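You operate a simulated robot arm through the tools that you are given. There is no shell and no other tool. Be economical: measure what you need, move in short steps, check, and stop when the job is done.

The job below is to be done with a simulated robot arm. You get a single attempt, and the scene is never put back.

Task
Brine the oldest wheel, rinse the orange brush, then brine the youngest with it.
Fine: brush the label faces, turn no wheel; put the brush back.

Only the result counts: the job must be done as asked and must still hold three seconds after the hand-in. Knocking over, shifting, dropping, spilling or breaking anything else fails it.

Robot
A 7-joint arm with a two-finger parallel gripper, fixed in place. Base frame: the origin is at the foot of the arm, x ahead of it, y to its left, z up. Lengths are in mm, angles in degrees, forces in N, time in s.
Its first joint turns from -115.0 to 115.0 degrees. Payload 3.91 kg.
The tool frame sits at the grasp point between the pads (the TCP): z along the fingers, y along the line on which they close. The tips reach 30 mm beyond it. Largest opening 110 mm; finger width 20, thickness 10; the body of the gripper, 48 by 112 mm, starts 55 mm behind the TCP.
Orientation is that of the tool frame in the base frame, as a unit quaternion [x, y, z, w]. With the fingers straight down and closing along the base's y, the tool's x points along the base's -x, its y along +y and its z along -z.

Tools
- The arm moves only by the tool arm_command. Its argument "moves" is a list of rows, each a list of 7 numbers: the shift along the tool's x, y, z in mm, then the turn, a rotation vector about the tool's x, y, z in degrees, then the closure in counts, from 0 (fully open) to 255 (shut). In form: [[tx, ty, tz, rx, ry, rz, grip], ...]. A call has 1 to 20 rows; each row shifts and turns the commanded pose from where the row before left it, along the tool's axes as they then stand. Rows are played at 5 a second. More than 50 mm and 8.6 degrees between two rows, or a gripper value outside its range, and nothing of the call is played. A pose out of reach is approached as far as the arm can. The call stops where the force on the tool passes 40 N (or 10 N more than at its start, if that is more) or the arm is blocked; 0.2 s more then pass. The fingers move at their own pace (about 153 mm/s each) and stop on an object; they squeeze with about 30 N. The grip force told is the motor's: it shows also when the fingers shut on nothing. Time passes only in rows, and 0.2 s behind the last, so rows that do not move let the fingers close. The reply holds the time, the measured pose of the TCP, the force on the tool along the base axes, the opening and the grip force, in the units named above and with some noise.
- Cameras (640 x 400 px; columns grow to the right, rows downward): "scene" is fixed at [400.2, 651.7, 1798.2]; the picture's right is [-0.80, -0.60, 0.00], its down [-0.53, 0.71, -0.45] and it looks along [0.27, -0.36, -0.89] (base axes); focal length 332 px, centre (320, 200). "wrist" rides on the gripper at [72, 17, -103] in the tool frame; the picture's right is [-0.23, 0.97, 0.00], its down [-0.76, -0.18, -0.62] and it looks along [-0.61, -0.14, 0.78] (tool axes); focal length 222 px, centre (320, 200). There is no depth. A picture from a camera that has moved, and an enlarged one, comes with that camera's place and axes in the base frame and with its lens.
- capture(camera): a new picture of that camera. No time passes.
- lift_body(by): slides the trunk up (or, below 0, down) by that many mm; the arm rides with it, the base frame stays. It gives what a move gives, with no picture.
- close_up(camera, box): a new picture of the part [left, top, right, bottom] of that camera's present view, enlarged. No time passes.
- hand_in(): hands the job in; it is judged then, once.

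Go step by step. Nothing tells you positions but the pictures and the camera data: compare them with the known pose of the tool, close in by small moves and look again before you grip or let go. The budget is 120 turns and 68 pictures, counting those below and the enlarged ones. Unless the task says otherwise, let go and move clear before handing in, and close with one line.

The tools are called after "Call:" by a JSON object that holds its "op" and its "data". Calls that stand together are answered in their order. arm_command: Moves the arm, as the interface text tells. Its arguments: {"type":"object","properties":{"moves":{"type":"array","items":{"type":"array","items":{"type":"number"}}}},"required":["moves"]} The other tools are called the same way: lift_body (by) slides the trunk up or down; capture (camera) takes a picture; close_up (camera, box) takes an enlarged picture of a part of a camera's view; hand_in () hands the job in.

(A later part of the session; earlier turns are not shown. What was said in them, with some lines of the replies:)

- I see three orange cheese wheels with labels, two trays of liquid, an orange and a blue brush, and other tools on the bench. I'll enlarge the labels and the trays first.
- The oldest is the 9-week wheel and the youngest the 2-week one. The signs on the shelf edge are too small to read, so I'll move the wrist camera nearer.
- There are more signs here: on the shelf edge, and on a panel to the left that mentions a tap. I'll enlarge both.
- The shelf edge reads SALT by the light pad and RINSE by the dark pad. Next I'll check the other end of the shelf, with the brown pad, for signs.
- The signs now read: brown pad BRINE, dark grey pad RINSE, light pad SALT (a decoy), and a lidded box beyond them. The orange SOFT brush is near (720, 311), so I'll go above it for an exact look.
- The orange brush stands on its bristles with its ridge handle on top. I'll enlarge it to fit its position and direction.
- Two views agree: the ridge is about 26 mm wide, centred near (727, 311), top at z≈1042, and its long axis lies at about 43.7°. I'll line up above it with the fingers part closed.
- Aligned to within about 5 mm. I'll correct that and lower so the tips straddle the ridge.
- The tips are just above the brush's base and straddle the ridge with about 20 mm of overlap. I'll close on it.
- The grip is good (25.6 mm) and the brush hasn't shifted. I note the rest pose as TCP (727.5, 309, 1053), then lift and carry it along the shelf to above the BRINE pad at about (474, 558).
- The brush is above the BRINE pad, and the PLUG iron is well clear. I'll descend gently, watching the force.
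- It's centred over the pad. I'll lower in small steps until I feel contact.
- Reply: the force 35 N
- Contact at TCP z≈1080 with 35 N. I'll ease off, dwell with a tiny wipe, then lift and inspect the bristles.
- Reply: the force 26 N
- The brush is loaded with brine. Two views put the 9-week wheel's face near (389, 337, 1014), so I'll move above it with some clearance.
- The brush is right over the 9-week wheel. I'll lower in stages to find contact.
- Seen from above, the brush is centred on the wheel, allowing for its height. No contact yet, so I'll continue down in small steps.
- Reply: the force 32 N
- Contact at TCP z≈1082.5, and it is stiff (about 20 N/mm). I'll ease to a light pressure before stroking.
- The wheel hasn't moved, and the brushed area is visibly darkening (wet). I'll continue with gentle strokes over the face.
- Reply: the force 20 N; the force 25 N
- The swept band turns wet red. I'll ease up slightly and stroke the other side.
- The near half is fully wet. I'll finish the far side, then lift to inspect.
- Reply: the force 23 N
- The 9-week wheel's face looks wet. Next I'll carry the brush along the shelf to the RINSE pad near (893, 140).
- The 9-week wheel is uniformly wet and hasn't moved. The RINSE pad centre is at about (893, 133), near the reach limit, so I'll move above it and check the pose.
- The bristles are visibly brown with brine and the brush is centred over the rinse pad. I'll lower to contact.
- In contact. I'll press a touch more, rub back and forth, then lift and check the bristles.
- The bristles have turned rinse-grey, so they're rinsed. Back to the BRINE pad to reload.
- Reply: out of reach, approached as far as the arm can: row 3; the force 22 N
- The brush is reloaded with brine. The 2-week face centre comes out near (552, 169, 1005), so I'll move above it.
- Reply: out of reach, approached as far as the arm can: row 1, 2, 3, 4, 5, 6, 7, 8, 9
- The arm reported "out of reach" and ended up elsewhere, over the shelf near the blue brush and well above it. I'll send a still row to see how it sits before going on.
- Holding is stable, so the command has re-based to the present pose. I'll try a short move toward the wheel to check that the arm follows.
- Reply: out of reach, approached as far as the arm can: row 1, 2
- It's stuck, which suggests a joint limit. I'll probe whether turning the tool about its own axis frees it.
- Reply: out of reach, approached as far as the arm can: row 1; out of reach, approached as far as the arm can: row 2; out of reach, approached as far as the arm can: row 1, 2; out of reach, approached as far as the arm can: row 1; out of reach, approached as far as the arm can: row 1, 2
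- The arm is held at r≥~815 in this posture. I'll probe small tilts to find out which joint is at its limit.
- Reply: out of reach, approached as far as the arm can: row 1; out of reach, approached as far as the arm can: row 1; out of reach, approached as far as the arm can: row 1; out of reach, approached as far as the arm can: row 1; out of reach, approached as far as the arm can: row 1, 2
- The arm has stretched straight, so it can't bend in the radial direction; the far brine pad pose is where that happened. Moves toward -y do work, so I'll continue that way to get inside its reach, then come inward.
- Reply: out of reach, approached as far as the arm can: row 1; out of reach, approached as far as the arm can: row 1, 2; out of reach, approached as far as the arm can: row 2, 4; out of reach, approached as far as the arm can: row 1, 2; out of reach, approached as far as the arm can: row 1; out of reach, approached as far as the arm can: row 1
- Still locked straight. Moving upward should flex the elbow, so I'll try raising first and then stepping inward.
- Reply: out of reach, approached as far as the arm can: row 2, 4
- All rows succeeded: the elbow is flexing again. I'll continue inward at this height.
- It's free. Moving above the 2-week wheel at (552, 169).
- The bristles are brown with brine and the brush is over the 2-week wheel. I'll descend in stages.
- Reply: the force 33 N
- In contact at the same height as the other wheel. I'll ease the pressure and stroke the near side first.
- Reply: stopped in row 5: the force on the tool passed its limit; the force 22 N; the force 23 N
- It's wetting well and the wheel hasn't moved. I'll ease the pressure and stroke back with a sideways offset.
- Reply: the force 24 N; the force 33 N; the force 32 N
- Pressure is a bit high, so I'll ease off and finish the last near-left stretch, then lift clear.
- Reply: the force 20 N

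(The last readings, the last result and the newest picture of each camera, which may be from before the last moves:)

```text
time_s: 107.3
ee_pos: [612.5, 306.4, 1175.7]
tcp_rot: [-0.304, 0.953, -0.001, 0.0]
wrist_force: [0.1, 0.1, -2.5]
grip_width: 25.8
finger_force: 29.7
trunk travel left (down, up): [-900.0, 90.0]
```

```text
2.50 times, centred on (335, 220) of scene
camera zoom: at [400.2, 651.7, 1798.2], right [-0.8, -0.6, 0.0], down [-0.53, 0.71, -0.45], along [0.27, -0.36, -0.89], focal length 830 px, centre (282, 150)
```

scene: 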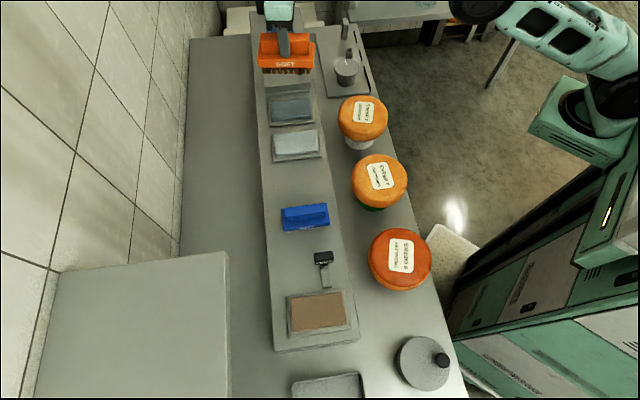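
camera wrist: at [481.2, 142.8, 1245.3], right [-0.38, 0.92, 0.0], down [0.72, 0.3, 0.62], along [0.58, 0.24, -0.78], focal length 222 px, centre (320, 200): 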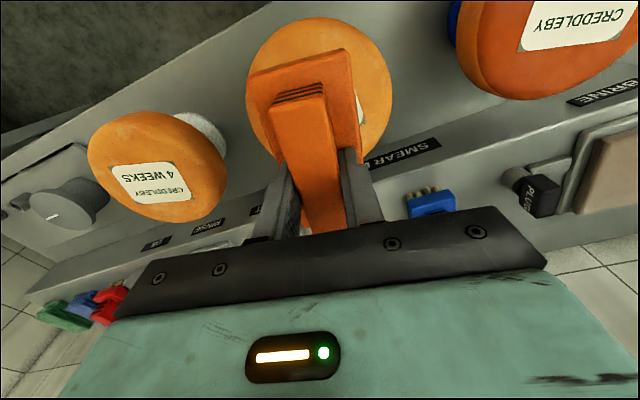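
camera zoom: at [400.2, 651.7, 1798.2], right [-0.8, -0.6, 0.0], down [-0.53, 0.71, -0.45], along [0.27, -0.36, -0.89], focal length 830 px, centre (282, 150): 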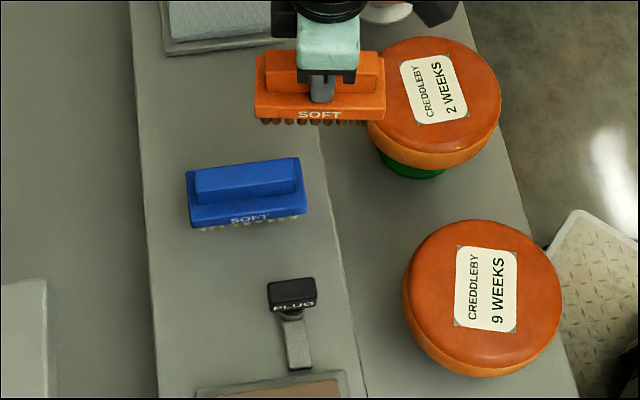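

Both faces are fully wet and the wheels stand where they were. Next I'll return the brush to its original place: (727.5, 309), yaw 43.7°.

Call:
{"op": "arm_command", "data": {"moves": [[0, 0, 0, 0, 0, -8.3, 255], [-28.3, -25.9, 0, 0, 0, 0, 255], [-28.3, -25.9, 0, 0, 0, 0, 255], [-28.3, -25.9, 0, 0, 0, 0, 255], [0, 0, 0, 0, 0, 0, 255], [0, 0, 0, 0, 0, 0, 255]]}}

Call:
{"op": "close_up", "data": {"camera": "scene", "box": [240, 80, 430, 220]}}

```text
time_s: 108.8
ee_pos: [728.7, 309.0, 1171.7]
tcp_rot: [-0.374, 0.928, -0.001, 0.001]
wrist_force: [0.5, -0.3, -1.7]
grip_width: 25.8
finger_force: 30.0
trunk travel left (down, up): [-900.0, 90.0]
```

```text
2.86 times, centred on (335, 150) of scene
camera zoom: at [400.2, 651.7, 1798.2], right [-0.8, -0.6, 0.0], down [-0.53, 0.71, -0.45], along [0.27, -0.36, -0.89], focal length 948 px, centre (277, 343)
```

zoom: 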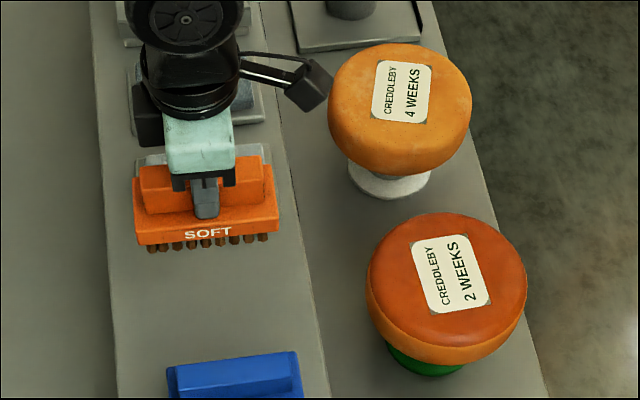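

The 2-week face is evenly wet. Lowering the brush to its spot.

Call:
{"op": "arm_command", "data": {"moves": [[0, 0, 40, 0, 0, 0, 255], [0, 0, 40, 0, 0, 0, 255], [0, 0, 20, 0, 0, 0, 255], [0, 0, 8, 0, 0, 0, 255], [0, 0, 0, 0, 0, 0, 255], [0, 0, 0, 0, 0, 0, 255]]}}

Call:
{"op": "arm_command", "data": {"moves": [[0, 0, 3, 0, 0, 0, 255], [0, 0, 2, 0, 0, 0, 255], [0, 0, 0, 0, 0, 0, 255], [0, 0, 0, 0, 0, 0, 255]]}}

```text
time_s: 110.2
ee_pos: [730.4, 307.5, 1066.8]
tcp_rot: [-0.374, 0.927, -0.001, 0.0]
wrist_force: [0.2, 0.0, -2.2]
grip_width: 25.8
finger_force: 29.9
trunk travel left (down, up): [-900.0, 90.0]
```

```text
time_s: 111.2
ee_pos: [729.4, 309.5, 1059.4]
tcp_rot: [-0.374, 0.928, 0.0, 0.0]
wrist_force: [0.6, 0.2, -2.6]
grip_width: 25.7
finger_force: 29.7
trunk travel left (down, up): [-900.0, 90.0]
```

Call:
{"op": "arm_command", "data": {"moves": [[1, 1, 2, 0, 0, 0, 255], [0, 0, 1.5, 0, 0, 0, 255], [0, 0, 0, 0, 0, 0, 255]]}}

Call:
{"op": "arm_command", "data": {"moves": [[0, 0, 1, 0, 0, 0, 255], [0, 0, 0, 0, 0, 0, 255]]}}

Call:
{"op": "arm_command", "data": {"moves": [[0, 0, 1, 0, 0, 0, 255], [0, 0, 0, 0, 0, 0, 255]]}}

```text
time_s: 112.0
ee_pos: [728.5, 309.6, 1055.4]
tcp_rot: [-0.374, 0.928, -0.001, 0.001]
wrist_force: [0.4, -0.2, -1.7]
grip_width: 25.5
finger_force: 30.2
trunk travel left (down, up): [-900.0, 90.0]
```

```text
time_s: 112.5
ee_pos: [728.1, 308.9, 1053.6]
tcp_rot: [-0.373, 0.928, -0.001, 0.0]
wrist_force: [0.0, 0.5, -1.4]
grip_width: 25.9
finger_force: 29.8
trunk travel left (down, up): [-900.0, 90.0]
```

```text
time_s: 113.2
ee_pos: [728.0, 309.6, 1053.7]
tcp_rot: [-0.373, 0.928, -0.001, 0.001]
wrist_force: [-0.2, -0.5, -2.2]
grip_width: 25.7
finger_force: 29.7
trunk travel left (down, up): [-900.0, 90.0]
```

Call:
{"op": "arm_command", "data": {"moves": [[0, 0, 0.8, 0, 0, 0, 255], [0, 0, 0, 0, 0, 0, 255]]}}

Call:
{"op": "arm_command", "data": {"moves": [[0, 0, 0.6, 0, 0, 0, 255], [0, 0, 0, 0, 0, 0, 255]]}}

```text
time_s: 113.8
ee_pos: [728.3, 307.3, 1052.9]
tcp_rot: [-0.373, 0.928, -0.001, 0.0]
wrist_force: [-1.2, -0.1, -2.3]
grip_width: 25.8
finger_force: 30.4
trunk travel left (down, up): [-900.0, 90.0]
```

```text
time_s: 114.3
ee_pos: [729.2, 307.7, 1053.0]
tcp_rot: [-0.373, 0.928, -0.001, 0.0]
wrist_force: [0.5, -0.1, -1.8]
grip_width: 25.7
finger_force: 29.9
trunk travel left (down, up): [-900.0, 90.0]
```

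Call:
{"op": "arm_command", "data": {"moves": [[0, 0, 0.8, 0, 0, 0, 255], [0, 0, 0, 0, 0, 0, 255]]}}

Call:
{"op": "arm_command", "data": {"moves": [[0, 0, 0.8, 0, 0, 0, 255], [0, 0, 0, 0, 0, 0, 255]]}}

Call:
{"op": "close_up", "data": {"camera": "scene", "box": [260, 140, 350, 210]}}

```text
time_s: 115.0
ee_pos: [728.8, 308.6, 1052.0]
tcp_rot: [-0.374, 0.928, 0.0, 0.001]
wrist_force: [-0.7, 0.0, -0.9]
grip_width: 25.7
finger_force: 29.8
trunk travel left (down, up): [-900.0, 90.0]
```

```text
time_s: 115.5
ee_pos: [729.0, 307.6, 1051.0]
tcp_rot: [-0.373, 0.928, 0.0, 0.0]
wrist_force: [-0.7, -1.1, 4.2]
grip_width: 25.7
finger_force: 30.3
trunk travel left (down, up): [-900.0, 90.0]
```

```text
5.71 times, centred on (305, 175) of scene
camera zoom: at [400.2, 651.7, 1798.2], right [-0.8, -0.6, 0.0], down [-0.53, 0.71, -0.45], along [0.27, -0.36, -0.89], focal length 1897 px, centre (406, 343)
```

zoom: 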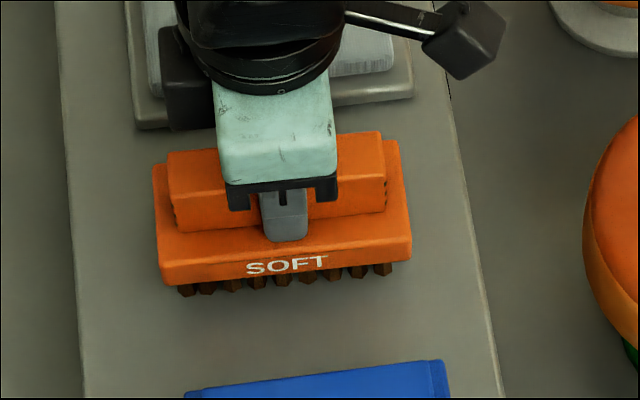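

The brush is down in its original spot (light contact of 4 N). I'll open the fingers part way and rise straight up.

Call:
{"op": "arm_command", "data": {"moves": [[0, 0, 0, 0, 0, 0, 180], [0, 0, 0, 0, 0, 0, 130], [0, 0, 0, 0, 0, 0, 120], [0, 0, -15, 0, 0, 0, 120], [0, 0, -35, 0, 0, 0, 120], [0, 0, -45, 0, 0, 0, 120], [0, 0, -45, 0, 0, 0, 120], [0, 0, -40, 0, 0, 0, 120]]}}

Call:
{"op": "arm_command", "data": {"moves": [[30, 0, -20, 0, 0, 0, 120], [40, 0, -20, 0, 0, 0, 120], [40, 0, -10, 0, 0, 0, 120], [0, 0, 0, 0, 0, 0, 120]]}}

Call:
{"op": "capture", "data": {"camera": "scene"}}

```text
time_s: 117.3
ee_pos: [728.4, 309.6, 1229.9]
tcp_rot: [-0.373, 0.928, 0.0, 0.0]
wrist_force: [-0.4, -0.2, -0.5]
grip_width: 58.2
finger_force: 0.1
trunk travel left (down, up): [-900.0, 90.0]
```

```text
time_s: 118.3
ee_pos: [649.7, 234.2, 1280.2]
tcp_rot: [-0.373, 0.928, -0.001, 0.0]
wrist_force: [0.4, -0.5, 0.2]
grip_width: 58.1
finger_force: 0.1
trunk travel left (down, up): [-900.0, 90.0]
```

```text
8 pictures are left
```

scene: 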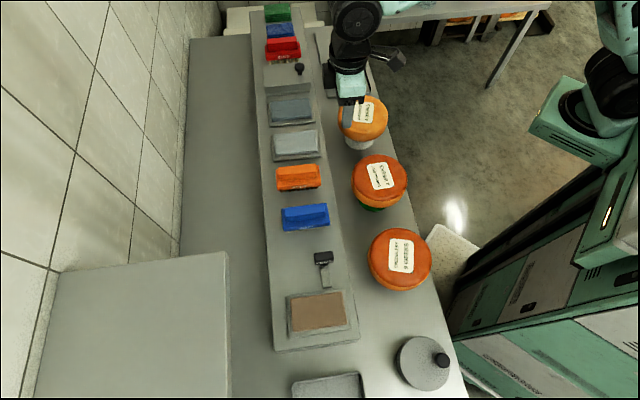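

The brush stands back in its place. One last enlarged look at it and at both wheels before handing in.

Call:
{"op": "close_up", "data": {"camera": "scene", "box": [250, 80, 350, 240]}}

Call:
{"op": "close_up", "data": {"camera": "scene", "box": [340, 140, 440, 300]}}

```text
2.50 times, centred on (300, 160) of scene
camera zoom: at [400.2, 651.7, 1798.2], right [-0.8, -0.6, 0.0], down [-0.53, 0.71, -0.45], along [0.27, -0.36, -0.89], focal length 830 px, centre (370, 300)
```

zoom: 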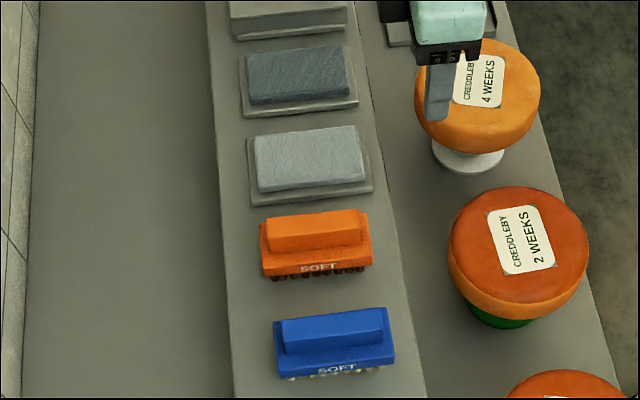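

```text
2.50 times, centred on (390, 220) of scene
camera zoom: at [400.2, 651.7, 1798.2], right [-0.8, -0.6, 0.0], down [-0.53, 0.71, -0.45], along [0.27, -0.36, -0.89], focal length 830 px, centre (145, 150)
```

zoom: 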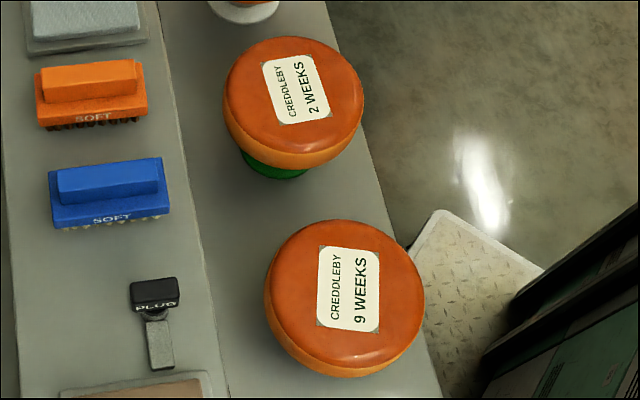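

Both label faces are brined, the wheels are unmoved, and the brush is within about 5 mm of where it started. The arm is clear, so I'm handing in.

Call:
{"op": "hand_in", "data": {}}

```text
The job is handed in.
```

I brined the 9-week wheel, rinsed the orange brush, brined the 2-week wheel with it, turned neither wheel, and put the brush back about 5 mm from its original spot.
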